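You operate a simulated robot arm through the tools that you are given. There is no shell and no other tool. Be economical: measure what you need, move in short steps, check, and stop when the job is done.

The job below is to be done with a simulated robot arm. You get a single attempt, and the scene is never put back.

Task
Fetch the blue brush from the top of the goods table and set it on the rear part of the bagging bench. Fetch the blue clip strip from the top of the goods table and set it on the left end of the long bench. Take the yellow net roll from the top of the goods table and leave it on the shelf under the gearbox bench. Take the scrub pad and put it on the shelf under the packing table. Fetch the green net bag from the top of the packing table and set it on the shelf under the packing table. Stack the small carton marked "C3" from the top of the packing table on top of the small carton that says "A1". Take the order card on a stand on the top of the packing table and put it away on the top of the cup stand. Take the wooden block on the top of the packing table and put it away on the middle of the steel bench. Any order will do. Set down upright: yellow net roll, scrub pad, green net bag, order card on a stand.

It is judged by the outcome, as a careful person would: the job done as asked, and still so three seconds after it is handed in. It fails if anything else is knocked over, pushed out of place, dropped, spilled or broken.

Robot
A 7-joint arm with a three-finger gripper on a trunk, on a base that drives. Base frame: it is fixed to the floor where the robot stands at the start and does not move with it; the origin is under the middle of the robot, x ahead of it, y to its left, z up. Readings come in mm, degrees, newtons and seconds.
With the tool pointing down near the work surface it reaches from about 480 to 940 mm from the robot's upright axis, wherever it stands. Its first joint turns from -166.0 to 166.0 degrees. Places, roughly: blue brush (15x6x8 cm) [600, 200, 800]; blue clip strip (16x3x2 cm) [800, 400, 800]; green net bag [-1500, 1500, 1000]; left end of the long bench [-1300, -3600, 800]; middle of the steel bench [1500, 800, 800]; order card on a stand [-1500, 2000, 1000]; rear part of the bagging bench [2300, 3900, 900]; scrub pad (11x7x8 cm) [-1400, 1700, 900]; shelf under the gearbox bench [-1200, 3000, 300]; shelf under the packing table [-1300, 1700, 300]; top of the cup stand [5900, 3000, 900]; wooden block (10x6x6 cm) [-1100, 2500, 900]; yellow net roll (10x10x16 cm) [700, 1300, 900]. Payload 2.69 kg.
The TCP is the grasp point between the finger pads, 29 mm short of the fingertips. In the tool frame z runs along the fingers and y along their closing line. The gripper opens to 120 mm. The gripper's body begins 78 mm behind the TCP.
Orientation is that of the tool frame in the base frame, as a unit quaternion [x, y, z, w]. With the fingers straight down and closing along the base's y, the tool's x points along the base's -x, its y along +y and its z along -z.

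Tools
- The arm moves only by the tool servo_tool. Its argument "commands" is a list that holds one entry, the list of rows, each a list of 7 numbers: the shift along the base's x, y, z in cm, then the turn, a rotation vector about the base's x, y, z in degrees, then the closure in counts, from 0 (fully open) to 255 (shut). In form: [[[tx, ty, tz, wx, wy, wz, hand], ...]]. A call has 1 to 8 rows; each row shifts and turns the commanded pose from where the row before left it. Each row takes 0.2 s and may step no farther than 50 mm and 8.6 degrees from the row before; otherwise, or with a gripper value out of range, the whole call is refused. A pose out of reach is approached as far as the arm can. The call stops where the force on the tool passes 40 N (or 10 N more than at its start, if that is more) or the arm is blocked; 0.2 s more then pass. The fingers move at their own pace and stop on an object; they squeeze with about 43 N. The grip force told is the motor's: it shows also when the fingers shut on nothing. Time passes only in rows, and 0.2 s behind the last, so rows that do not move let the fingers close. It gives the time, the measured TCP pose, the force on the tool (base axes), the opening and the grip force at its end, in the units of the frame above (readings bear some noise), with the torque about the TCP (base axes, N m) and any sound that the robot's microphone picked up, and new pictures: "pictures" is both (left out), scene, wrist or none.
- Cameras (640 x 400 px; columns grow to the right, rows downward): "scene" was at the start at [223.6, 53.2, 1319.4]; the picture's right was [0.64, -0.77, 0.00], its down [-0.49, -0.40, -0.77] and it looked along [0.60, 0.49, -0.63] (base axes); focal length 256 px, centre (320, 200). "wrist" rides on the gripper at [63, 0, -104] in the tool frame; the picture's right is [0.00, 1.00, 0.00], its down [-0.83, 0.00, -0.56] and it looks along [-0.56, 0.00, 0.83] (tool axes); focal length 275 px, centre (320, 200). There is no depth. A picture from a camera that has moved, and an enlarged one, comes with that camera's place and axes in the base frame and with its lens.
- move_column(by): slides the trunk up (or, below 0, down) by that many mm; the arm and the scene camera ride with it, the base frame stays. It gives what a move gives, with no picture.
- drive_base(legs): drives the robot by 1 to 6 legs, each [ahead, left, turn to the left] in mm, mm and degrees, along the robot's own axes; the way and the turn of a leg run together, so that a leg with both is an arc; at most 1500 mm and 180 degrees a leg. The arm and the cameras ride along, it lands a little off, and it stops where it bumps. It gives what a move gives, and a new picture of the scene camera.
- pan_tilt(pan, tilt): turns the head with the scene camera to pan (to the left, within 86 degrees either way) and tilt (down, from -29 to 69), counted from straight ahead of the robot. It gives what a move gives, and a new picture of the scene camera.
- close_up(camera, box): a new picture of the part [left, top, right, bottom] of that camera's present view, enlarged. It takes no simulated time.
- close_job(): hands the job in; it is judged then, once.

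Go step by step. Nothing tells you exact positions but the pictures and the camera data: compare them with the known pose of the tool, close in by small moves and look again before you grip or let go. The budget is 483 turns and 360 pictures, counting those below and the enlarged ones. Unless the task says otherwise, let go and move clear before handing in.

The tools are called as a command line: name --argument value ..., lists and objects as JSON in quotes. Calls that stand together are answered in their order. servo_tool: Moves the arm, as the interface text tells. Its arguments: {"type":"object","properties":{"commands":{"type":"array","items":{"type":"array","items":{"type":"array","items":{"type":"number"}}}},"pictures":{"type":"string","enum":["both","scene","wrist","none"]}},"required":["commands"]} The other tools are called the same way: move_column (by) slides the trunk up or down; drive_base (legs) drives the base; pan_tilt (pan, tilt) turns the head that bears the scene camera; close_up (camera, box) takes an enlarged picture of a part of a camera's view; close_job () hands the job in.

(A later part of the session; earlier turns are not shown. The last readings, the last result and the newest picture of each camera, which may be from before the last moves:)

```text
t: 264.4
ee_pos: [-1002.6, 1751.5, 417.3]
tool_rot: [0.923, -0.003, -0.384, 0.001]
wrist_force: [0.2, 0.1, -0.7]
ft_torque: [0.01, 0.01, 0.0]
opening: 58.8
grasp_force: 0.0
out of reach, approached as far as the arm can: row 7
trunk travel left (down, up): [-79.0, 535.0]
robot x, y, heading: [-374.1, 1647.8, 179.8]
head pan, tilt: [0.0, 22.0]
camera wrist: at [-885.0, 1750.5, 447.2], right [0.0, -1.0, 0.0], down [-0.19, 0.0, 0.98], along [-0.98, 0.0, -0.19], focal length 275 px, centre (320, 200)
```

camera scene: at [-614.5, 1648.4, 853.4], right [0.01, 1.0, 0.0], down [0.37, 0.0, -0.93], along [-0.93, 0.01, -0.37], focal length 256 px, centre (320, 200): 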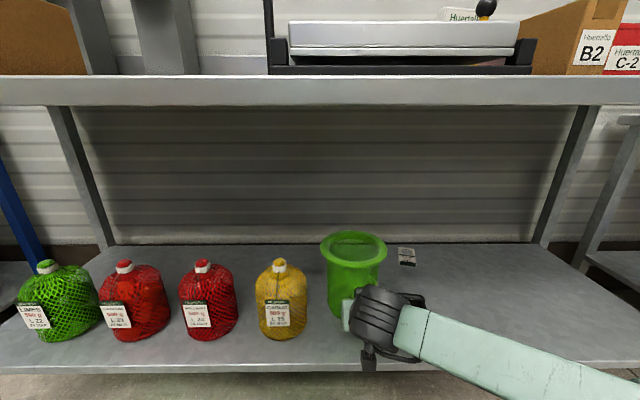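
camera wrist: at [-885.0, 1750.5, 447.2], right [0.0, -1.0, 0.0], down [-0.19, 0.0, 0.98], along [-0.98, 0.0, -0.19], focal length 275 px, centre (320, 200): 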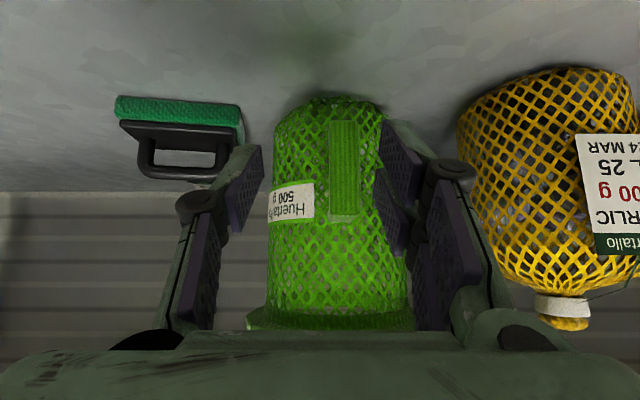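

The bag stands upright on the shelf. Backing out and raising the trunk.

drive_base --legs '[[-320, 0, 0]]'

move_column --by 400

move_column --by 135

pan_tilt --pan -15 --tilt 30

```text
t: 266.6
ee_pos: [-679.9, 1751.1, 417.5]
tool_rot: [0.923, -0.007, -0.384, -0.002]
wrist_force: [-0.2, 0.1, 1.4]
ft_torque: [0.02, -0.02, 0.02]
opening: 58.9
grasp_force: 0.0
trunk travel left (down, up): [-79.0, 535.0]
robot x, y, heading: [-49.1, 1640.1, 179.1]
head pan, tilt: [0.0, 22.0]
camera scene: at [-291.5, 1645.3, 853.4], right [0.01, 1.0, 0.0], down [0.37, -0.01, -0.93], along [-0.93, 0.01, -0.37], focal length 256 px, centre (320, 200)
```

scene: 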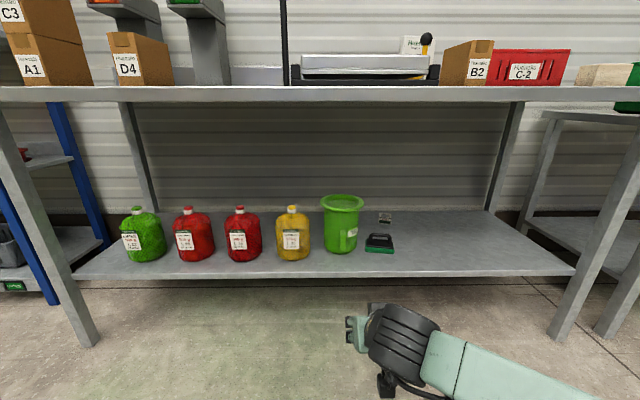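

```text
t: 270.4
ee_pos: [-680.9, 1751.5, 811.6]
tool_rot: [0.925, -0.006, -0.381, -0.002]
wrist_force: [-0.6, 0.0, -0.7]
ft_torque: [0.0, 0.02, -0.01]
opening: 58.9
grasp_force: 0.0
trunk travel left (down, up): [-479.0, 135.0]
robot x, y, heading: [-45.1, 1641.4, 179.2]
head pan, tilt: [0.0, 22.0]
```

```text
t: 272.0
ee_pos: [-680.3, 1749.8, 946.1]
tool_rot: [0.924, -0.006, -0.382, -0.002]
wrist_force: [-0.1, 0.2, 0.2]
ft_torque: [0.02, -0.03, -0.01]
opening: 58.8
grasp_force: 0.0
trunk travel left (down, up): [-613.0, 0.0]
robot x, y, heading: [-47.8, 1639.5, 179.2]
head pan, tilt: [0.0, 22.0]
```

```text
t: 272.8
ee_pos: [-679.9, 1750.9, 946.3]
tool_rot: [0.924, -0.005, -0.381, -0.002]
wrist_force: [-0.2, -0.5, -0.7]
ft_torque: [0.02, -0.01, -0.01]
opening: 59.0
grasp_force: 0.0
trunk travel left (down, up): [-613.0, 0.0]
robot x, y, heading: [-47.4, 1643.6, 179.7]
head pan, tilt: [-15.0, 30.0]
camera scene: at [-288.4, 1668.4, 1371.8], right [0.27, 0.96, 0.0], down [0.48, -0.14, -0.87], along [-0.83, 0.24, -0.5], focal length 256 px, centre (320, 200)
```

scene: 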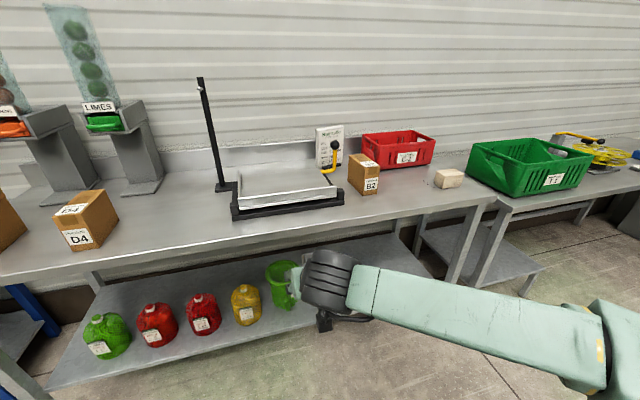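

Bag and pad stand side by side on the shelf. Next the wooden block near (−1097,2472): I'll straighten the tool and move in front of it.

servo_tool --commands '[[[0, -1, 2, 0, -7.5, 0, 0], [0, -1, 2, 0, -7.5, 0, 0], [0, -1, 2, 0, -7.5, 0, 0], [0, -1, 2, 0, -7.5, 0, 0], [0, -1, 2, 0, -7.5, 0, 0], [0, -1, 2, 0, -7.5, 0, 0], [0, 0, 0, 0, 0, 0, 0]]]' --pictures "none"

drive_base --legs '[[250, -770, 0]]'

close_up --camera "wrist" --box '[0, 0, 640, 400]'

```text
t: 274.4
ee_pos: [-679.9, 1692.7, 1066.4]
tool_rot: [1.0, -0.005, 0.002, -0.006]
wrist_force: [0.0, 0.4, 0.0]
ft_torque: [-0.02, -0.03, -0.04]
opening: 119.9
grasp_force: 0.1
trunk travel left (down, up): [-613.0, 0.0]
robot x, y, heading: [-44.1, 1641.2, 179.2]
head pan, tilt: [-15.0, 30.0]
```

```text
t: 280.7
ee_pos: [-924.4, 2447.2, 1066.5]
tool_rot: [1.0, -0.003, 0.002, -0.004]
wrist_force: [0.4, 0.2, 0.3]
ft_torque: [0.0, 0.01, 0.01]
opening: 119.8
grasp_force: 0.1
trunk travel left (down, up): [-613.0, 0.0]
robot x, y, heading: [-290.5, 2396.2, 179.6]
head pan, tilt: [-15.0, 30.0]
camera scene: at [-532.4, 2425.7, 1371.8], right [0.27, 0.96, 0.0], down [0.48, -0.13, -0.87], along [-0.83, 0.23, -0.5], focal length 256 px, centre (320, 200)
```

scene: 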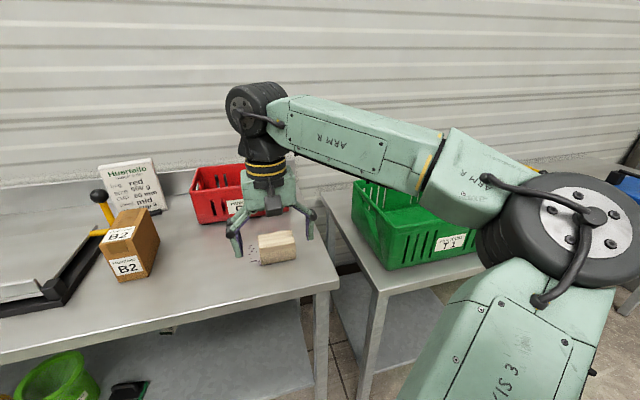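

```text
1.00 times, centred on (320, 200) of wrist (not enlarged: the box is as wide or as high as the picture)
camera zoom: at [-861.1, 2445.7, 1172.1], right [0.0, -1.0, -0.01], down [-0.83, 0.0, 0.55], along [-0.55, 0.01, -0.83], focal length 275 px, centre (320, 200)
```

zoom: 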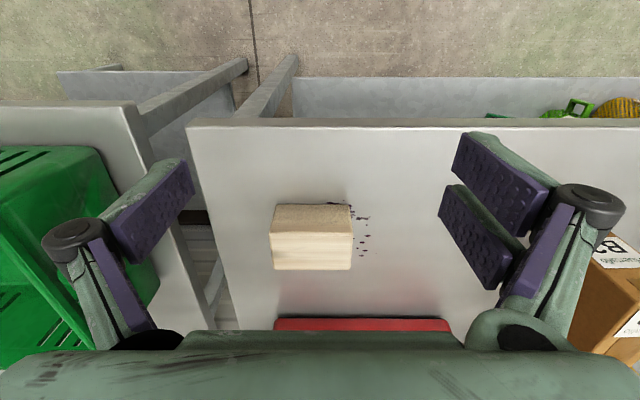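

The block lies lengthwise along y at about (−1095,2459). I'll grip it across its 10 cm length.

servo_tool --commands '[[[-4.3, 0.3, 0, 0, 0, 0, 0], [-4.3, 0.3, 0, 0, 0, 0, 0], [-4.2, 0.3, 0, 0, 0, 0, 0], [-4.2, 0.3, 0, 0, 0, 0, 0], [0, 0, -4, 0, 0, 0, 0], [0, 0, -3, 0, 0, 0, 0], [0, 0, 0, 0, 0, 0, 0]]]' --pictures "wrist"

```text
t: 282.3
ee_pos: [-1094.3, 2460.6, 995.2]
tool_rot: [1.0, -0.003, 0.002, -0.004]
wrist_force: [0.1, -0.2, 0.7]
ft_torque: [0.01, -0.01, -0.03]
opening: 120.1
grasp_force: 0.0
trunk travel left (down, up): [-613.0, 0.0]
robot x, y, heading: [-288.2, 2403.1, 179.2]
head pan, tilt: [-15.0, 30.0]
camera wrist: at [-1031.5, 2458.4, 1101.1], right [0.0, -1.0, -0.01], down [-0.83, 0.0, 0.55], along [-0.55, 0.01, -0.83], focal length 275 px, centre (320, 200)
```

wrist: 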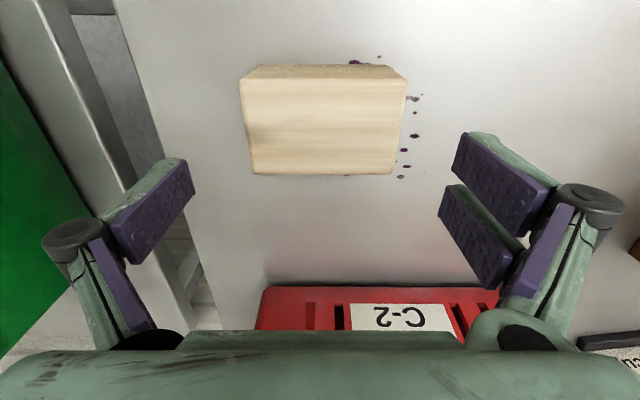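

servo_tool --commands '[[[1, -0.2, -2.5, 0, 0, 0, 0], [0, 0, -3, 0, 0, 0, 0], [0, 0, -2.8, 0, 0, 0, 0], [0, 0, 0, 0, 0, 0, 255], [0, 0, 0, 0, 0, 0, 255], [0, 0, 0, 0, 0, 0, 255], [0, 0, 0, 0, 0, 0, 255]]]' --pictures "wrist"

```text
t: 283.9
ee_pos: [-1085.1, 2457.6, 912.3]
tool_rot: [1.0, -0.003, 0.001, -0.005]
wrist_force: [0.3, 0.5, 0.3]
ft_torque: [0.11, -0.01, -0.04]
opening: 94.3
grasp_force: 41.2
trunk travel left (down, up): [-613.0, 0.0]
robot x, y, heading: [-292.3, 2397.3, 179.5]
head pan, tilt: [-15.0, 30.0]
camera wrist: at [-1022.2, 2455.6, 1018.1], right [0.0, -1.0, -0.01], down [-0.83, 0.0, 0.55], along [-0.55, 0.01, -0.83], focal length 275 px, centre (320, 200)
```

wrist: 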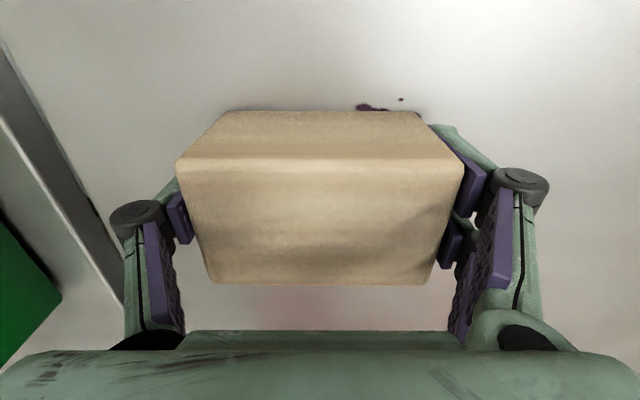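

Block gripped (94 mm). Lifting it, drawing back and heading round to the far side of the steel bench.

servo_tool --commands '[[[0, 0, 2, 0, 0, 0, 255], [0, 0, 4, 0, 0, 0, 255], [0, 0, 4, 0, 0, 0, 255], [4, 0, 2, 0, 0, 0, 255], [4, 0, 0, 0, 0, 0, 255], [4, 0, 0, 0, 0, 0, 255], [4, 0, 0, 0, 0, 0, 255], [4, 0, 0, 0, 0, 0, 255]]]' --pictures "none"

drive_base --legs '[[-60, 0, 0], [0, 0, -90], [150, 0, 0], [0, 0, -90], [1500, 0, 0], [900, 0, 0]]'

pan_tilt --pan -60 --tilt 20

```text
t: 285.7
ee_pos: [-881.1, 2459.6, 1036.1]
tool_rot: [1.0, -0.004, 0.001, -0.004]
wrist_force: [0.7, 0.6, -0.2]
ft_torque: [0.01, 0.01, -0.02]
opening: 94.6
grasp_force: 42.3
trunk travel left (down, up): [-613.0, 0.0]
robot x, y, heading: [-296.1, 2402.2, 179.2]
head pan, tilt: [-15.0, 30.0]
```

```text
t: 306.6
ee_pos: [2698.6, 2496.5, 1033.8]
tool_rot: [-0.006, 1.0, -0.004, -0.001]
wrist_force: [-0.1, -0.1, -1.3]
ft_torque: [0.01, 0.05, -0.02]
opening: 94.2
grasp_force: 42.8
trunk travel left (down, up): [-613.0, 0.0]
robot x, y, heading: [2106.6, 2542.9, 0.2]
head pan, tilt: [-15.0, 30.0]
camera scene: at [2351.4, 2521.4, 1371.7], right [-0.25, -0.97, 0.0], down [-0.48, 0.13, -0.87], along [0.84, -0.22, -0.5], focal length 256 px, centre (320, 200)
```

scene: 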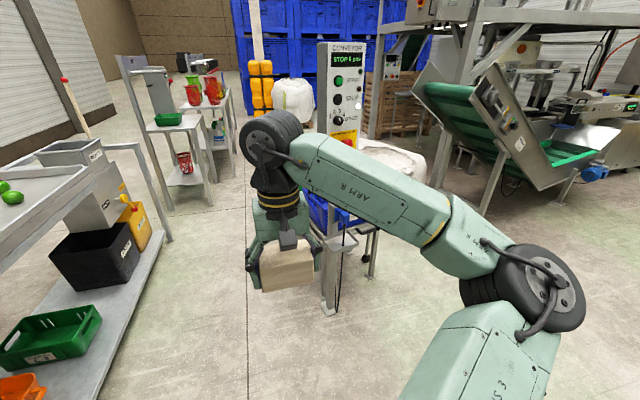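

```text
t: 307.7
ee_pos: [2698.7, 2496.5, 1034.9]
tool_rot: [-0.006, 1.0, -0.004, -0.001]
wrist_force: [0.3, -0.6, -3.0]
ft_torque: [-0.01, -0.01, 0.03]
opening: 94.0
grasp_force: 43.6
trunk travel left (down, up): [-613.0, 0.0]
robot x, y, heading: [2103.0, 2541.8, 0.5]
head pan, tilt: [-60.0, 20.0]
camera scene: at [2310.9, 2463.9, 1387.8], right [-0.86, -0.51, 0.0], down [-0.17, 0.29, -0.94], along [0.48, -0.81, -0.34], focal length 256 px, centre (320, 200)
```

scene: 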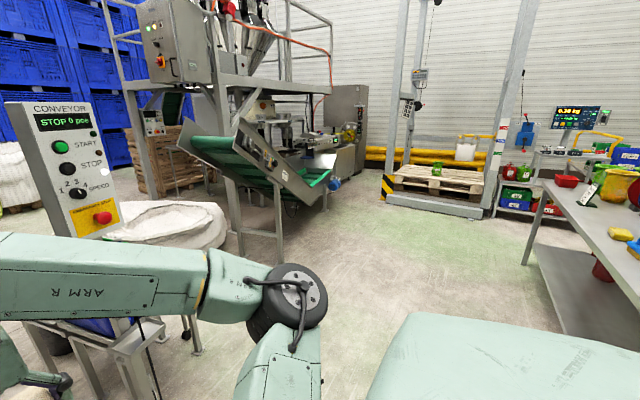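

The aisle beside the steel bench is clear. I'll drive down it, keeping well off the bench, and turn to face it at y≈800.

drive_base --legs '[[0, 0, -90], [1450, 350, 0], [290, 0, 0], [0, 0, -90]]'

pan_tilt --pan 10 --tilt 30

```text
t: 324.6
ee_pos: [1854.9, 844.2, 1034.3]
tool_rot: [1.0, 0.016, 0.002, -0.005]
wrist_force: [-0.8, 0.1, -1.8]
ft_torque: [-0.01, -0.02, 0.04]
opening: 94.3
grasp_force: 42.5
trunk travel left (down, up): [-613.0, 0.0]
robot x, y, heading: [2445.4, 806.7, -178.3]
head pan, tilt: [-60.0, 20.0]
camera scene: at [2244.8, 881.9, 1387.8], right [0.85, 0.52, 0.0], down [0.18, -0.29, -0.94], along [-0.49, 0.8, -0.34], focal length 256 px, centre (320, 200)
```

scene: 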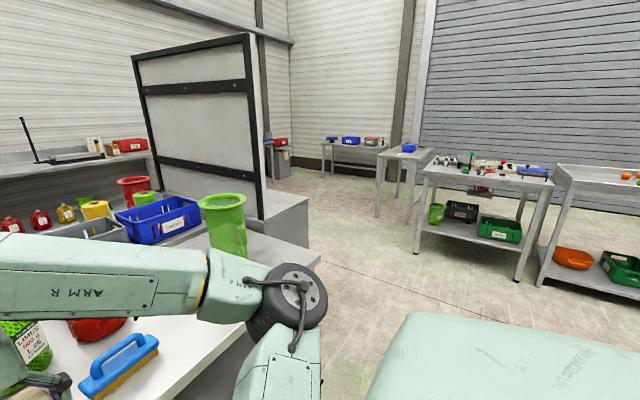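

```text
t: 326.0
ee_pos: [1855.7, 844.0, 1034.6]
tool_rot: [1.0, 0.016, 0.002, -0.004]
wrist_force: [0.0, 0.0, -2.0]
ft_torque: [-0.02, 0.02, 0.0]
opening: 94.5
grasp_force: 42.8
trunk travel left (down, up): [-613.0, 0.0]
robot x, y, heading: [2446.8, 809.3, -178.5]
head pan, tilt: [10.0, 30.0]
camera scene: at [2205.0, 784.4, 1371.8], right [-0.2, 0.98, 0.0], down [0.49, 0.1, -0.87], along [-0.85, -0.17, -0.5], focal length 256 px, centre (320, 200)
```

scene: 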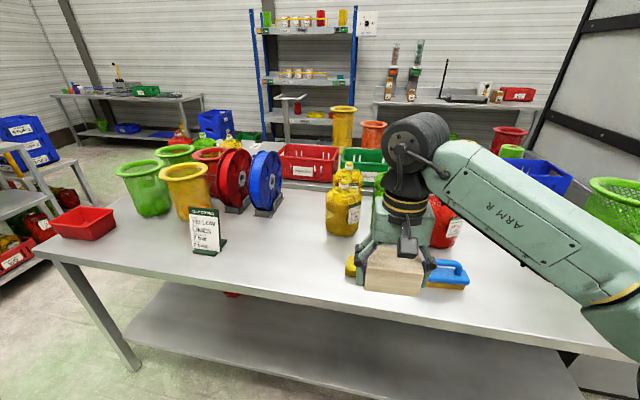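

The bench middle has net bags and a blue brush behind my block. I'll swing the hand aside to see the free space.

servo_tool --commands '[[[0, 4.5, 1, 0, 0, 0, 255], [0, 4.5, 1, 0, 0, 0, 255], [0, 4.5, 1, 0, 0, 0, 255], [0, 4.5, 1, 0, 0, 0, 255], [0, 4.5, 0, 0, 0, 0, 255], [0, 4.5, 0, 0, 0, 0, 255], [0, 4.5, 0, 0, 0, 0, 255]]]' --pictures "scene"

close_up --camera "scene" --box '[180, 140, 480, 320]'

```text
t: 327.6
ee_pos: [1857.3, 1127.8, 1067.7]
tool_rot: [1.0, 0.015, 0.001, -0.004]
wrist_force: [-0.8, -0.1, -2.0]
ft_torque: [0.05, 0.02, 0.0]
opening: 94.4
grasp_force: 42.9
out of reach, approached as far as the arm can: row 7
trunk travel left (down, up): [-613.0, 0.0]
robot x, y, heading: [2448.7, 808.5, -178.2]
head pan, tilt: [10.0, 30.0]
camera scene: at [2205.0, 784.0, 1371.8], right [-0.2, 0.98, 0.0], down [0.49, 0.1, -0.87], along [-0.85, -0.17, -0.5], focal length 256 px, centre (320, 200)
```

scene: 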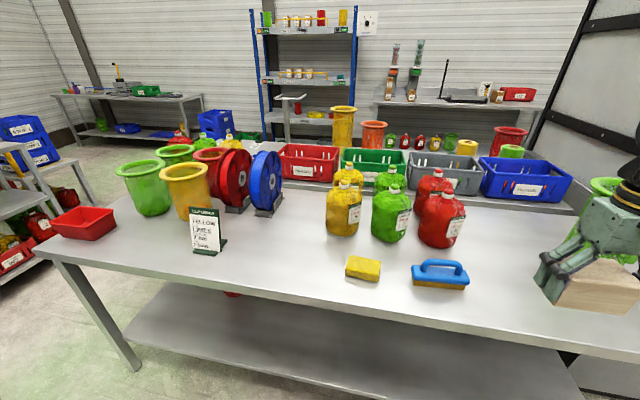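

```text
2.13 times, centred on (330, 230) of scene
camera zoom: at [2205.0, 784.0, 1371.8], right [-0.2, 0.98, 0.0], down [0.49, 0.1, -0.87], along [-0.85, -0.17, -0.5], focal length 547 px, centre (299, 136)
```

zoom: 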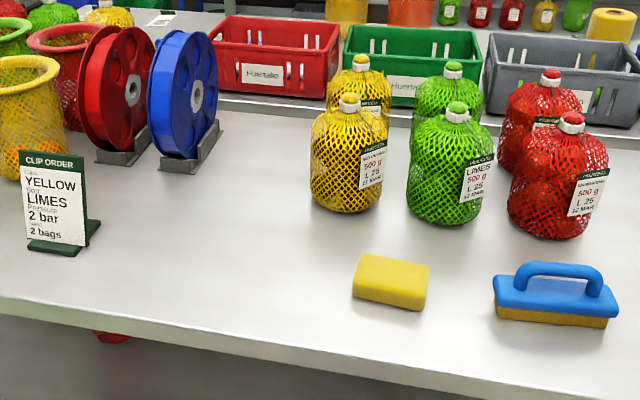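

There's a free strip right in the middle between the bags (fronts at x≈1490) and the sponge (back at x≈1610). I'll set the block at about (1552,800).

servo_tool --commands '[[[0, -4.7, 0, 0, 0, 0, 255], [0, -4.7, 0, 0, 0, 0, 255], [0, -4.7, 0, 0, 0, 0, 255], [0, -4.7, 0, 0, 0, 0, 255], [0, -4.7, 0, 0, 0, 0, 255], [0, -4.7, 0, 0, 0, 0, 255], [0, -4.6, 0, 0, 0, 0, 255], [0, 0, 0, 0, 0, 0, 255]]]' --pictures "none"

drive_base --legs '[[230, 0, -1.5]]'

```text
t: 329.4
ee_pos: [1857.3, 795.6, 1069.9]
tool_rot: [1.0, 0.015, 0.001, -0.004]
wrist_force: [-0.8, 0.0, -1.5]
ft_torque: [0.0, -0.06, 0.0]
opening: 94.5
grasp_force: 43.3
trunk travel left (down, up): [-613.0, 0.0]
robot x, y, heading: [2447.3, 809.6, -178.5]
head pan, tilt: [10.0, 30.0]
```

```text
t: 331.1
ee_pos: [1630.5, 808.3, 1069.8]
tool_rot: [1.0, 0.005, 0.001, -0.004]
wrist_force: [0.7, 0.1, -1.7]
ft_torque: [0.03, -0.03, 0.01]
opening: 94.2
grasp_force: 43.6
trunk travel left (down, up): [-613.0, 0.0]
robot x, y, heading: [2219.5, 804.9, -180.0]
head pan, tilt: [10.0, 30.0]
camera scene: at [1977.7, 786.5, 1371.6], right [-0.18, 0.98, 0.0], down [0.49, 0.09, -0.87], along [-0.85, -0.15, -0.5], focal length 256 px, centre (320, 200)
```

scene: 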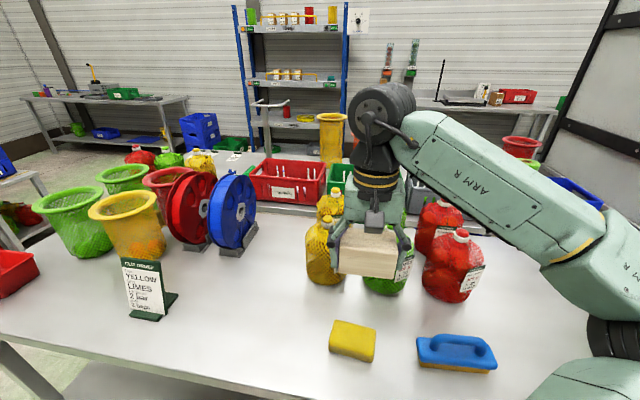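

servo_tool --commands '[[[-3.9, -0.4, 0, 0, 0, 0, 255], [-3.9, -0.4, 0, 0, 0, 0, 255], [0, 0, -4, 0, 0, 0, 255], [0, 0, -4, 0, 0, 0, 255], [0, 0, -3, 0, 0, 0, 255], [0, 0, 0, 0, 0, 0, 255]]]' --pictures "both"

```text
t: 332.5
ee_pos: [1551.1, 800.0, 963.1]
tool_rot: [1.0, 0.005, 0.001, -0.004]
wrist_force: [0.3, 0.0, -2.0]
ft_torque: [0.01, -0.03, -0.04]
opening: 94.4
grasp_force: 43.1
trunk travel left (down, up): [-613.0, 0.0]
robot x, y, heading: [2221.4, 804.1, -179.8]
head pan, tilt: [10.0, 30.0]
camera scene: at [1978.4, 786.5, 1371.8], right [-0.18, 0.98, 0.0], down [0.49, 0.09, -0.87], along [-0.85, -0.15, -0.5], focal length 256 px, centre (320, 200)
camera wrist: at [1614.1, 797.8, 1067.4], right [0.01, -1.0, -0.01], down [-0.83, -0.02, 0.55], along [-0.55, 0.0, -0.83], focal length 275 px, centre (320, 200)
```

scene: 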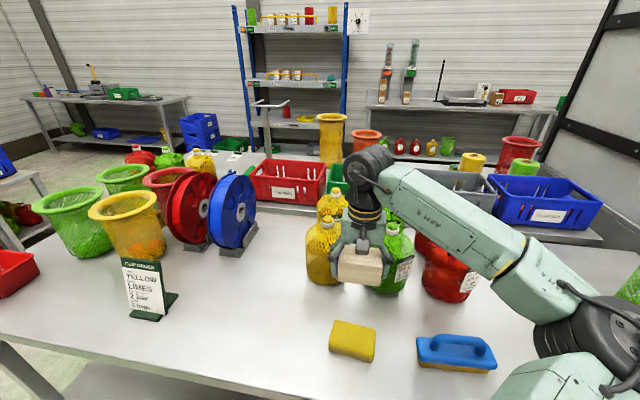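
wrist: 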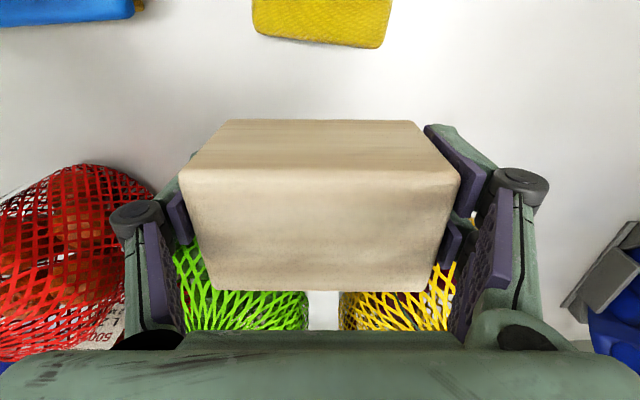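

servo_tool --commands '[[[0, 0, -3, 0, 0, 0, 255], [0, 0, -3, 0, 0, 0, 255], [0, 0, -2.5, 0, 0, 0, 255], [0, 0, -1, 0, 0, 0, 255], [0, 0, 0, 0, 0, 0, 255]]]' --pictures "none"

close_up --camera "scene" --box '[280, 200, 440, 380]'

```text
t: 333.7
ee_pos: [1554.1, 800.8, 864.9]
tool_rot: [1.0, 0.005, 0.002, -0.004]
wrist_force: [0.8, 0.0, -1.5]
ft_torque: [0.02, -0.05, -0.03]
opening: 94.4
grasp_force: 43.1
trunk travel left (down, up): [-613.0, 0.0]
robot x, y, heading: [2223.3, 807.3, -179.9]
head pan, tilt: [10.0, 30.0]
```

```text
2.22 times, centred on (360, 290) of scene
camera zoom: at [1978.4, 786.5, 1371.8], right [-0.18, 0.98, 0.0], down [0.49, 0.09, -0.87], along [-0.85, -0.15, -0.5], focal length 570 px, centre (231, 0)
```

zoom: 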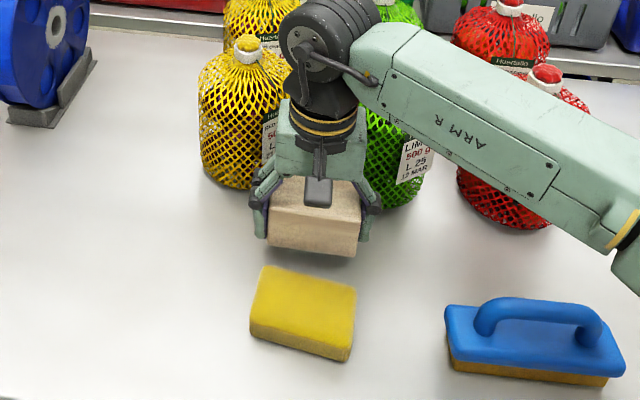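

servo_tool --commands '[[[0, 0, -0.5, 0, 0, 0, 255], [0, 0, 0, 0, 0, 0, 255]]]' --pictures "none"

servo_tool --commands '[[[0, 0, -0.5, 0, 0, 0, 255], [0, 0, 0, 0, 0, 0, 255]]]' --pictures "none"

servo_tool --commands '[[[0, 0, -0.4, 0, 0, 0, 255], [0, 0, 0, 0, 0, 0, 255]]]' --pictures "none"

```text
t: 334.3
ee_pos: [1553.3, 800.3, 860.9]
tool_rot: [1.0, 0.004, 0.001, -0.005]
wrist_force: [0.7, 0.2, -2.3]
ft_torque: [0.03, 0.01, -0.02]
opening: 94.3
grasp_force: 43.0
trunk travel left (down, up): [-613.0, 0.0]
robot x, y, heading: [2220.8, 806.4, -179.9]
head pan, tilt: [10.0, 30.0]
```

```text
t: 334.9
ee_pos: [1554.2, 800.0, 854.2]
tool_rot: [1.0, 0.005, 0.002, -0.004]
wrist_force: [0.3, 0.0, -1.3]
ft_torque: [-0.02, -0.04, 0.01]
opening: 94.2
grasp_force: 42.7
trunk travel left (down, up): [-613.0, 0.0]
robot x, y, heading: [2222.2, 803.0, -179.7]
head pan, tilt: [10.0, 30.0]
```

```text
t: 335.5
ee_pos: [1553.7, 800.4, 850.7]
tool_rot: [1.0, 0.004, 0.002, -0.005]
wrist_force: [-0.2, -0.6, -2.0]
ft_torque: [0.0, -0.01, 0.0]
opening: 94.4
grasp_force: 42.8
trunk travel left (down, up): [-613.0, 0.0]
robot x, y, heading: [2222.2, 804.4, -179.7]
head pan, tilt: [10.0, 30.0]
```

servo_tool --commands '[[[0, 0, -0.4, 0, 0, 0, 255], [0, 0, 0, 0, 0, 0, 255]]]' --pictures "none"

servo_tool --commands '[[[0, 0, -0.4, 0, 0, 0, 255], [0, 0, 0, 0, 0, 0, 255]]]' --pictures "none"

servo_tool --commands '[[[0, 0, -0.4, 0, 0, 0, 255], [0, 0, 0, 0, 0, 0, 255]]]' --pictures "none"

close_up --camera "scene" --box '[280, 200, 440, 380]'

```text
t: 336.1
ee_pos: [1554.2, 800.3, 847.0]
tool_rot: [1.0, 0.004, 0.001, -0.004]
wrist_force: [0.2, 0.2, -1.0]
ft_torque: [-0.01, -0.05, 0.01]
opening: 94.3
grasp_force: 43.2
trunk travel left (down, up): [-613.0, 0.0]
robot x, y, heading: [2219.6, 806.4, -180.1]
head pan, tilt: [10.0, 30.0]
```

```text
t: 336.7
ee_pos: [1554.5, 799.5, 843.7]
tool_rot: [1.0, 0.004, 0.002, -0.004]
wrist_force: [0.3, -0.2, -2.3]
ft_torque: [0.04, 0.01, -0.03]
opening: 94.4
grasp_force: 42.9
trunk travel left (down, up): [-613.0, 0.0]
robot x, y, heading: [2221.5, 807.4, -179.8]
head pan, tilt: [10.0, 30.0]
```

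```text
t: 337.3
ee_pos: [1553.2, 799.3, 839.6]
tool_rot: [1.0, 0.005, 0.002, -0.004]
wrist_force: [0.5, -0.4, -1.4]
ft_torque: [0.01, -0.03, -0.01]
opening: 94.6
grasp_force: 42.8
trunk travel left (down, up): [-613.0, 0.0]
robot x, y, heading: [2224.6, 801.6, -179.4]
head pan, tilt: [10.0, 30.0]
```

```text
2.22 times, centred on (360, 290) of scene
camera zoom: at [1978.4, 786.5, 1371.8], right [-0.18, 0.98, 0.0], down [0.49, 0.09, -0.87], along [-0.85, -0.15, -0.5], focal length 570 px, centre (231, 0)
```

zoom: 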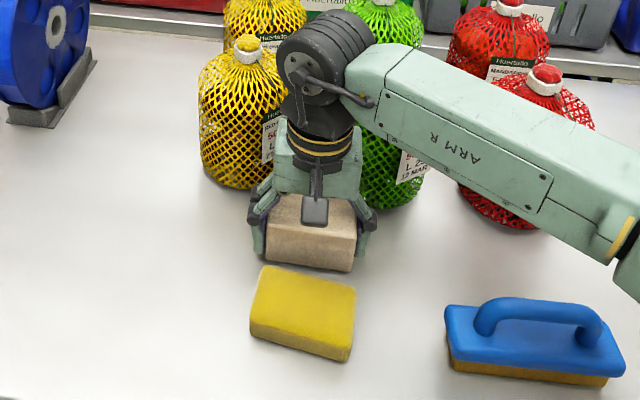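

servo_tool --commands '[[[0, 0, -0.4, 0, 0, 0, 255], [0, 0, 0, 0, 0, 0, 255]]]' --pictures "none"

servo_tool --commands '[[[0, 0, -0.3, 0, 0, 0, 255], [0, 0, 0, 0, 0, 0, 255]]]' --pictures "none"

servo_tool --commands '[[[0, 0, -0.3, 0, 0, 0, 255], [0, 0, 0, 0, 0, 0, 255]]]' --pictures "none"

```text
t: 337.9
ee_pos: [1553.8, 800.1, 835.5]
tool_rot: [1.0, 0.004, 0.002, -0.004]
wrist_force: [-0.3, -0.2, -1.9]
ft_torque: [0.01, -0.02, 0.0]
opening: 94.2
grasp_force: 43.2
trunk travel left (down, up): [-613.0, 0.0]
robot x, y, heading: [2226.2, 803.5, -179.9]
head pan, tilt: [10.0, 30.0]
```

```text
t: 338.5
ee_pos: [1554.3, 799.9, 832.5]
tool_rot: [1.0, 0.004, 0.0, -0.005]
wrist_force: [-1.1, -0.7, 4.4]
ft_torque: [0.04, 0.13, 0.06]
opening: 94.7
grasp_force: 42.4
trunk travel left (down, up): [-613.0, 0.0]
robot x, y, heading: [2226.5, 806.5, -179.7]
head pan, tilt: [10.0, 30.0]
```

```text
t: 339.1
ee_pos: [1553.1, 799.9, 834.1]
tool_rot: [1.0, 0.003, -0.002, -0.004]
wrist_force: [-3.3, 0.6, 33.9]
ft_torque: [-0.05, -0.25, 0.02]
opening: 94.5
grasp_force: 43.3
trunk travel left (down, up): [-613.0, 0.0]
robot x, y, heading: [2218.0, 807.1, -179.7]
head pan, tilt: [10.0, 30.0]
```

Contact. I'll relax, release the block and rise.

servo_tool --commands '[[[0, 0, 0.3, 0, 0, 0, 255], [0, 0, 0, 0, 0, 0, 20], [0, 0, 0, 0, 0, 0, 10], [0, 0, 0, 0, 0, 0, 0], [0, 0, 3, 0, 0, 0, 0], [0, 0, 4, 0, 0, 0, 0], [0, 0, 4, 0, 0, 0, 0], [0, 0, 4, 0, 0, 0, 0]]]' --pictures "none"

servo_tool --commands '[[[0, 0, 4, 0, 0, 0, 0], [2, 0, 3, 0, 0, 0, 0], [3, 0, 0, 0, 0, 0, 0], [0, 0, 0, 0, 0, 0, 0]]]' --pictures "scene"

```text
t: 340.9
ee_pos: [1555.7, 798.9, 981.9]
tool_rot: [1.0, 0.005, 0.003, -0.004]
wrist_force: [0.5, 0.4, -0.2]
ft_torque: [-0.01, 0.01, 0.0]
opening: 119.8
grasp_force: 0.0
trunk travel left (down, up): [-613.0, 0.0]
robot x, y, heading: [2221.1, 801.7, -179.5]
head pan, tilt: [10.0, 30.0]
```

```text
t: 341.9
ee_pos: [1606.2, 800.1, 1051.2]
tool_rot: [1.0, 0.005, 0.002, -0.005]
wrist_force: [0.4, 0.2, -0.1]
ft_torque: [0.0, -0.02, 0.03]
opening: 120.1
grasp_force: 0.1
trunk travel left (down, up): [-613.0, 0.0]
robot x, y, heading: [2221.0, 805.0, -179.5]
head pan, tilt: [10.0, 30.0]
camera scene: at [1978.4, 786.5, 1371.8], right [-0.18, 0.98, 0.0], down [0.49, 0.09, -0.87], along [-0.85, -0.15, -0.5], focal length 256 px, centre (320, 200)
```

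scene: 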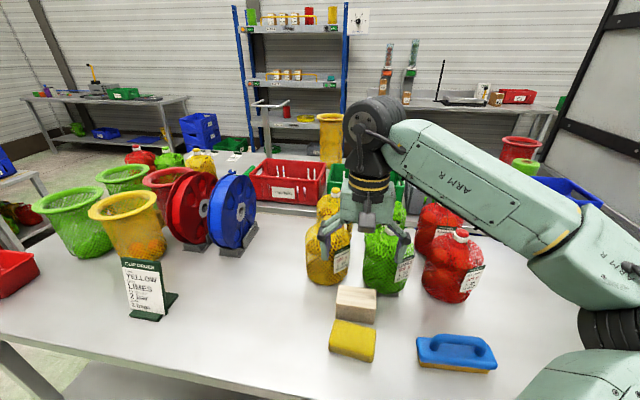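

The block is on the middle of the steel bench. Next the yellow net roll: I'll go back round by the same lane into the corridor.

drive_base --legs '[[-280, 0, 0], [0, 0, -90], [1500, 0, 0], [280, 0, 0], [0, 0, 90], [1500, 0, 0]]'

drive_base --legs '[[1180, 0, 0], [0, 1150, 0]]'

```text
t: 367.1
ee_pos: [371.1, 2419.9, 1050.7]
tool_rot: [0.999, 0.045, 0.002, -0.005]
wrist_force: [0.1, 0.0, 0.1]
ft_torque: [-0.01, 0.02, -0.01]
opening: 119.8
grasp_force: 0.1
trunk travel left (down, up): [-613.0, 0.0]
robot x, y, heading: [982.8, 2473.5, -175.3]
head pan, tilt: [10.0, 30.0]
stopped in leg 6: the robot was blocked; the commanded pose is now the measured one
camera scene: at [744.5, 2436.4, 1371.9], right [-0.26, 0.97, 0.0], down [0.48, 0.13, -0.87], along [-0.84, -0.22, -0.5], focal length 256 px, centre (320, 200)
```

scene: 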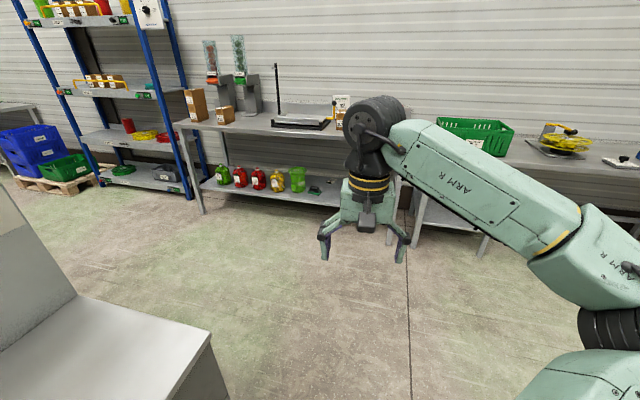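

```text
t: 381.7
ee_pos: [-712.7, 1191.6, 1051.7]
tool_rot: [0.999, 0.04, 0.002, -0.004]
wrist_force: [-0.3, 0.6, -0.3]
ft_torque: [0.03, -0.02, 0.04]
opening: 120.0
grasp_force: 0.0
trunk travel left (down, up): [-613.0, 0.0]
robot x, y, heading: [-95.8, 1242.3, -175.3]
head pan, tilt: [10.0, 30.0]
camera scene: at [-339.0, 1207.8, 1371.8], right [-0.25, 0.97, 0.0], down [0.48, 0.13, -0.87], along [-0.84, -0.22, -0.5], focal length 256 px, centre (320, 200)
```

scene: 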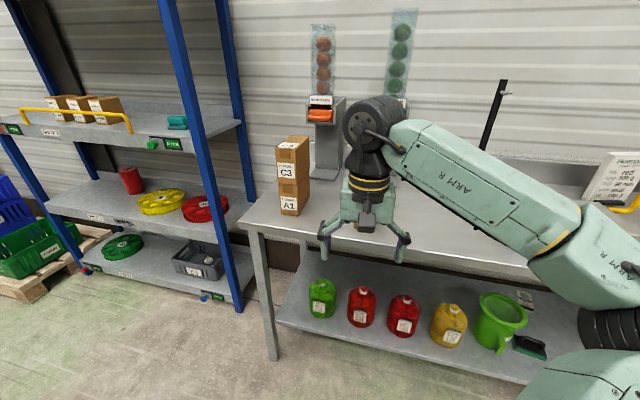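

I bumped the cabinet corner lightly while drifting sideways (heading was off by 5°), then went on. Let me turn to face the goods table and check that nothing there moved.

drive_base --legs '[[140, 0, 0], [0, 0, 175.3]]'

pan_tilt --pan 25 --tilt 25

```text
t: 390.3
ee_pos: [381.4, 1211.7, 1050.7]
tool_rot: [0.018, 1.0, -0.004, -0.002]
wrist_force: [-0.2, 0.9, 0.1]
ft_torque: [-0.02, 0.02, 0.0]
opening: 120.0
grasp_force: 0.0
trunk travel left (down, up): [-613.0, 0.0]
robot x, y, heading: [-234.0, 1234.6, -2.6]
head pan, tilt: [10.0, 30.0]
camera scene: at [12.3, 1237.7, 1371.8], right [0.13, -0.99, 0.0], down [-0.5, -0.07, -0.87], along [0.86, 0.12, -0.5], focal length 256 px, centre (320, 200)
```

scene: 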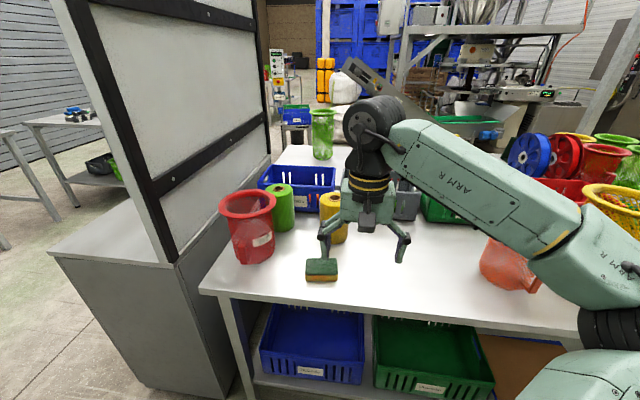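

```text
t: 391.1
ee_pos: [381.5, 1210.1, 1050.5]
tool_rot: [0.019, 1.0, -0.003, -0.001]
wrist_force: [-0.8, 0.5, 0.0]
ft_torque: [0.03, -0.01, 0.0]
opening: 120.1
grasp_force: 0.1
trunk travel left (down, up): [-613.0, 0.0]
robot x, y, heading: [-235.6, 1234.2, -2.3]
head pan, tilt: [25.0, 25.0]
camera scene: at [7.7, 1261.1, 1379.8], right [0.39, -0.92, 0.0], down [-0.39, -0.16, -0.91], along [0.84, 0.35, -0.42], focal length 256 px, centre (320, 200)
```

scene: 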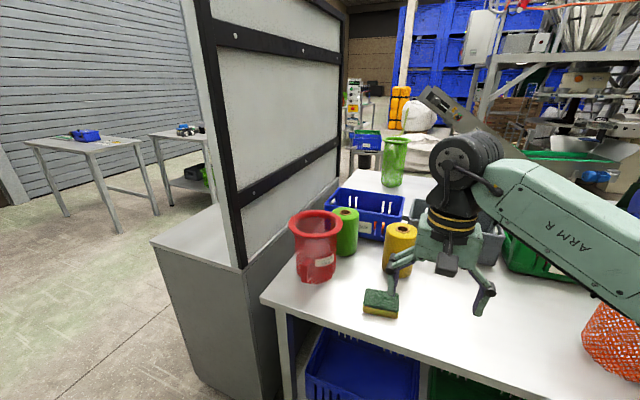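

Everything on the table looks undisturbed. The yellow roll is near (745,1296); I'll drive closer and look with the wrist camera.

drive_base --legs '[[180, 45, 2.5]]'

close_up --camera "wrist" --box '[0, 0, 640, 400]'

```text
t: 392.6
ee_pos: [563.1, 1282.3, 1051.4]
tool_rot: [-0.005, 1.0, -0.004, -0.002]
wrist_force: [-0.3, 0.2, -0.4]
ft_torque: [0.0, 0.02, 0.02]
opening: 119.9
grasp_force: 0.1
trunk travel left (down, up): [-613.0, 0.0]
robot x, y, heading: [-50.6, 1275.7, -0.0]
head pan, tilt: [25.0, 25.0]
camera scene: at [187.1, 1314.4, 1379.6], right [0.43, -0.9, 0.0], down [-0.38, -0.18, -0.91], along [0.82, 0.39, -0.42], focal length 256 px, centre (320, 200)
```

scene: 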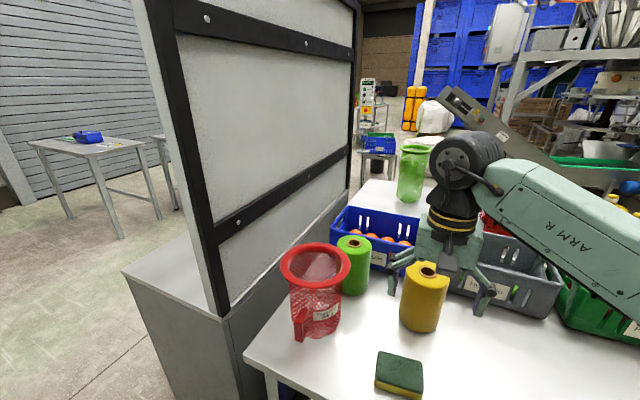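

```text
1.00 times, centred on (320, 200) of wrist (not enlarged: the box is as wide or as high as the picture)
camera zoom: at [499.9, 1280.1, 1155.8], right [-0.01, 1.0, -0.01], down [0.83, 0.02, 0.55], along [0.55, 0.0, -0.83], focal length 275 px, centre (320, 200)
```

zoom: 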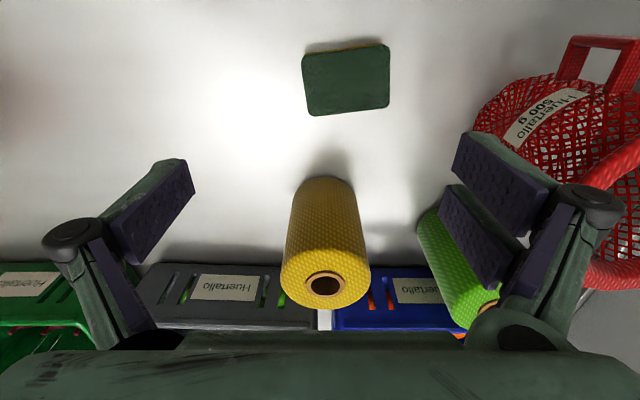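

The roll stands at (743,1286), diameter ≈96 mm, with room on both sides. I'll go above it and descend.

servo_tool --commands '[[[4.5, 0.1, 0, 0, 0, 0, 0], [4.5, 0.1, 0, 0, 0, 0, 0], [4.5, 0.1, 0, 0, 0, 0, 0], [4.5, 0.1, 0, 0, 0, 0, 0], [0, 0, -3, 0, 0, 0, 0], [0, 0, 0, 0, 0, 0, 0]]]' --pictures "wrist"

```text
t: 394.0
ee_pos: [742.1, 1285.9, 1019.7]
tool_rot: [-0.006, 1.0, -0.004, -0.001]
wrist_force: [-0.2, 0.8, -0.3]
ft_torque: [0.02, 0.0, 0.01]
opening: 119.9
grasp_force: 0.0
trunk travel left (down, up): [-613.0, 0.0]
robot x, y, heading: [-56.7, 1271.7, 0.4]
head pan, tilt: [25.0, 25.0]
camera wrist: at [678.1, 1284.4, 1125.3], right [-0.01, 1.0, -0.01], down [0.83, 0.02, 0.55], along [0.55, 0.0, -0.83], focal length 275 px, centre (320, 200)
```

wrist: 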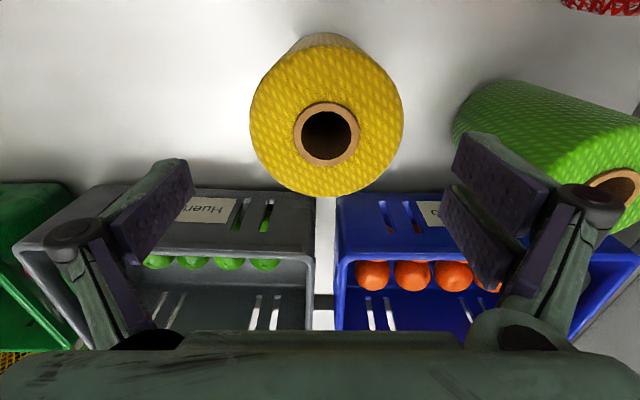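

servo_tool --commands '[[[-0.2, 0.3, -3, 0, 0, 0, 0], [0, 0, -3, 0, 0, 0, 0], [0, 0, -3, 0, 0, 0, 0], [0, 0, -3, 0, 0, 0, 0], [0, 0, -0.4, 0, 0, 0, 0], [0, 0, 0, 0, 0, 0, 255], [0, 0, 0, 0, 0, 0, 255], [0, 0, 0, 0, 0, 0, 255]]]' --pictures "wrist"

```text
t: 395.7
ee_pos: [740.4, 1287.9, 905.3]
tool_rot: [-0.004, 1.0, -0.004, 0.004]
wrist_force: [-4.2, -1.6, 19.3]
ft_torque: [-1.19, -0.08, -0.16]
opening: 118.8
grasp_force: 35.6
trunk travel left (down, up): [-613.0, 0.0]
robot x, y, heading: [-49.0, 1275.9, 0.2]
head pan, tilt: [25.0, 25.0]
stopped in row 8: the force on the tool passed its limit at 41 N (the readings are from after the stop); the commanded pose is now the measured one
camera wrist: at [676.5, 1287.6, 1008.9], right [-0.01, 1.0, -0.01], down [0.83, 0.02, 0.56], along [0.56, 0.0, -0.83], focal length 275 px, centre (320, 200)
```

wrist: 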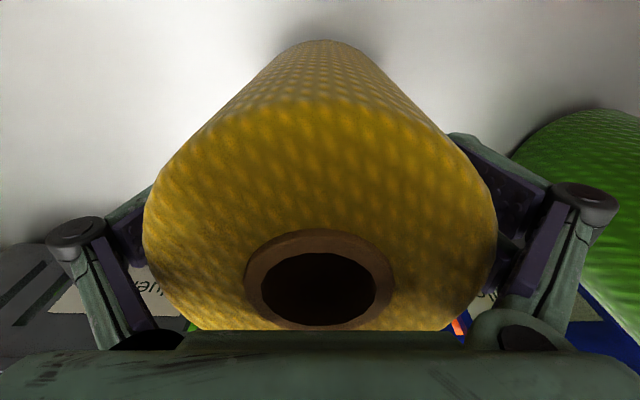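

The finger linkage touches the roll's top edge before the pads close, so I'm too deep. I'll open, rise about 30 mm and grip nearer the top.

servo_tool --commands '[[[0, 0, 0, 0, 0, 0, 0], [0, 0, 0.5, 0, 0, 0, 0], [0, 0, 1, 0, 0, 0, 0], [0, 0, 1, 0, 0, 0, 0], [0, 0, 0.5, 0, 0, 0, 0], [0, 0, 0, 0, 0, 0, 0]]]' --pictures "both"

```text
t: 397.1
ee_pos: [741.3, 1289.0, 930.2]
tool_rot: [-0.004, 1.0, -0.003, 0.002]
wrist_force: [0.7, 0.5, -0.1]
ft_torque: [0.02, 0.04, 0.0]
opening: 120.0
grasp_force: 0.1
trunk travel left (down, up): [-613.0, 0.0]
robot x, y, heading: [-53.6, 1278.4, 0.1]
head pan, tilt: [25.0, 25.0]
camera scene: at [186.5, 1314.2, 1379.8], right [0.43, -0.9, 0.0], down [-0.38, -0.18, -0.91], along [0.82, 0.39, -0.42], focal length 256 px, centre (320, 200)
camera wrist: at [677.8, 1288.2, 1035.6], right [-0.01, 1.0, -0.01], down [0.83, 0.02, 0.56], along [0.56, 0.0, -0.83], focal length 275 px, centre (320, 200)
```

scene: 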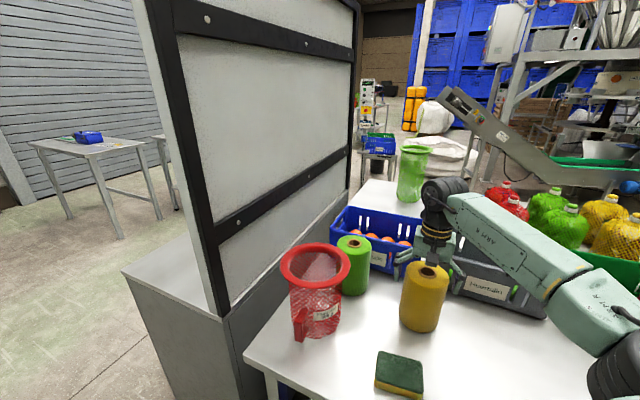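
wrist: 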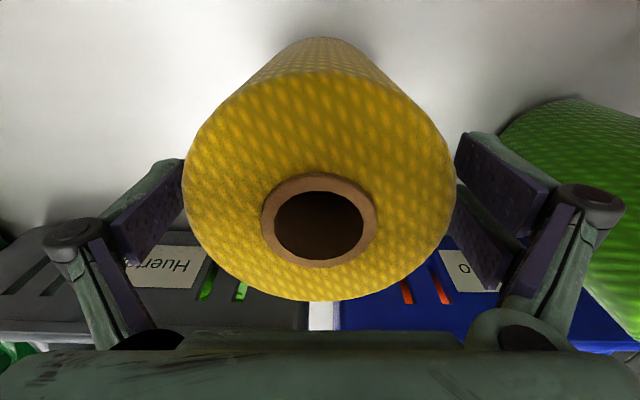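

Centred, with the top 27 mm above the TCP. Closing.

servo_tool --commands '[[[-0.1, 0, 0, 0, 0, 0, 100], [0, 0, 0, 0, 0, 0, 255], [0, 0, 0, 0, 0, 0, 255], [0, 0, 0, 0, 0, 0, 255]]]' --pictures "wrist"

```text
t: 398.1
ee_pos: [740.2, 1290.0, 930.8]
tool_rot: [-0.005, 1.0, -0.004, 0.003]
wrist_force: [1.7, -3.5, 3.5]
ft_torque: [-0.7, 0.01, 0.13]
opening: 98.4
grasp_force: 40.6
trunk travel left (down, up): [-613.0, 0.0]
robot x, y, heading: [-57.3, 1275.8, 0.2]
head pan, tilt: [25.0, 25.0]
camera wrist: at [676.6, 1288.0, 1035.7], right [-0.01, 1.0, -0.01], down [0.83, 0.02, 0.56], along [0.56, 0.0, -0.83], focal length 275 px, centre (320, 200)
```

wrist: 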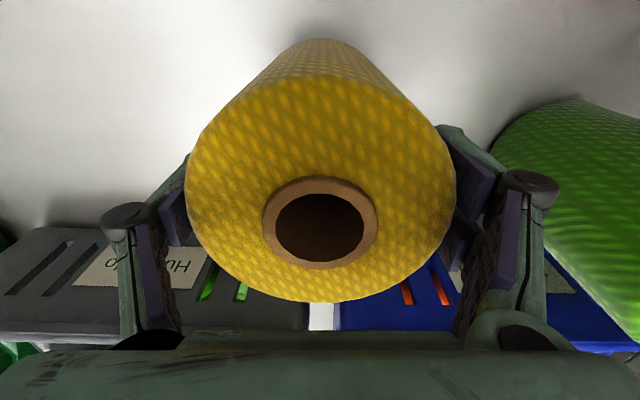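

Gripped (98 mm). Lift and retract.

servo_tool --commands '[[[0, 0, 1, 0, 0, 0, 255], [0, 0, 3, 0, 0, 0, 255], [0, 0, 4, 0, 0, 0, 255], [0, 0, 3, 0, 0, 0, 255], [-4, 0, 2, 0, 0, 0, 255], [-4, 0, 0, 0, 0, 0, 255], [-4, 0, 0, 0, 0, 0, 255], [-4, 0, 0, 0, 0, 0, 255]]]' --pictures "scene"

```text
t: 399.9
ee_pos: [581.4, 1288.8, 1059.9]
tool_rot: [-0.005, 1.0, -0.004, 0.001]
wrist_force: [0.0, 0.4, -5.0]
ft_torque: [-0.01, 0.0, 0.03]
opening: 98.8
grasp_force: 43.1
trunk travel left (down, up): [-613.0, 0.0]
robot x, y, heading: [-56.0, 1278.1, 0.0]
head pan, tilt: [25.0, 25.0]
camera scene: at [186.4, 1314.1, 1379.8], right [0.43, -0.9, 0.0], down [-0.38, -0.18, -0.91], along [0.82, 0.39, -0.42], focal length 256 px, centre (320, 200)
```

scene: 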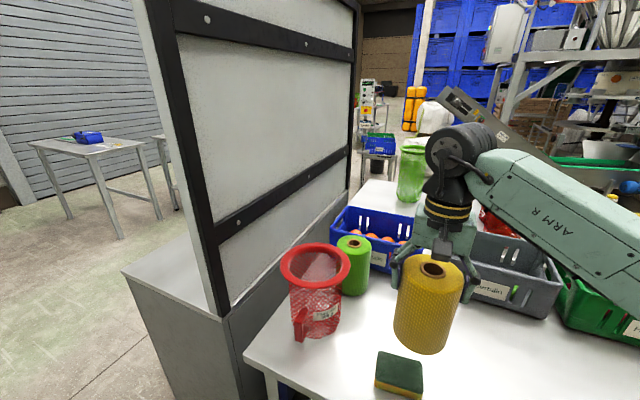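

Now to the gearbox bench: back into the corridor, drive north and turn to face it.

drive_base --legs '[[-200, 0, 0], [0, 0, 90], [1500, -130, 0], [200, 0, 0], [0, 0, 90]]'

pan_tilt --pan 0 --tilt 30

```text
refused: leg 3 is longer than a leg can be; nothing moved
```

```text
t: 400.8
ee_pos: [582.5, 1289.9, 1059.8]
tool_rot: [-0.004, 1.0, -0.003, 0.002]
wrist_force: [0.7, 0.4, -3.9]
ft_torque: [-0.03, 0.0, -0.01]
opening: 98.6
grasp_force: 42.9
trunk travel left (down, up): [-613.0, 0.0]
robot x, y, heading: [-55.4, 1273.7, 0.1]
head pan, tilt: [0.0, 30.0]
camera scene: at [193.9, 1275.4, 1371.7], right [0.01, -1.0, 0.0], down [-0.5, 0.0, -0.87], along [0.87, 0.01, -0.5], focal length 256 px, centre (320, 200)
```

scene: 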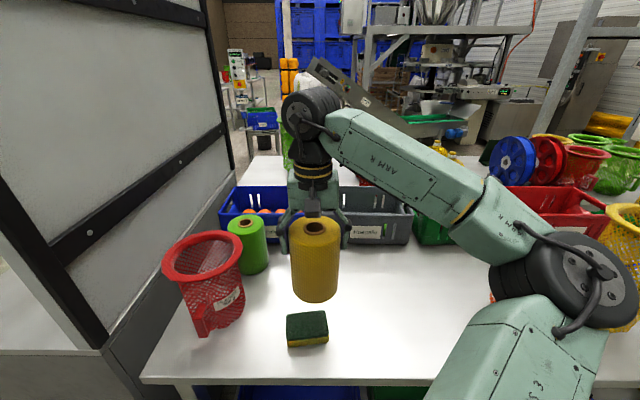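

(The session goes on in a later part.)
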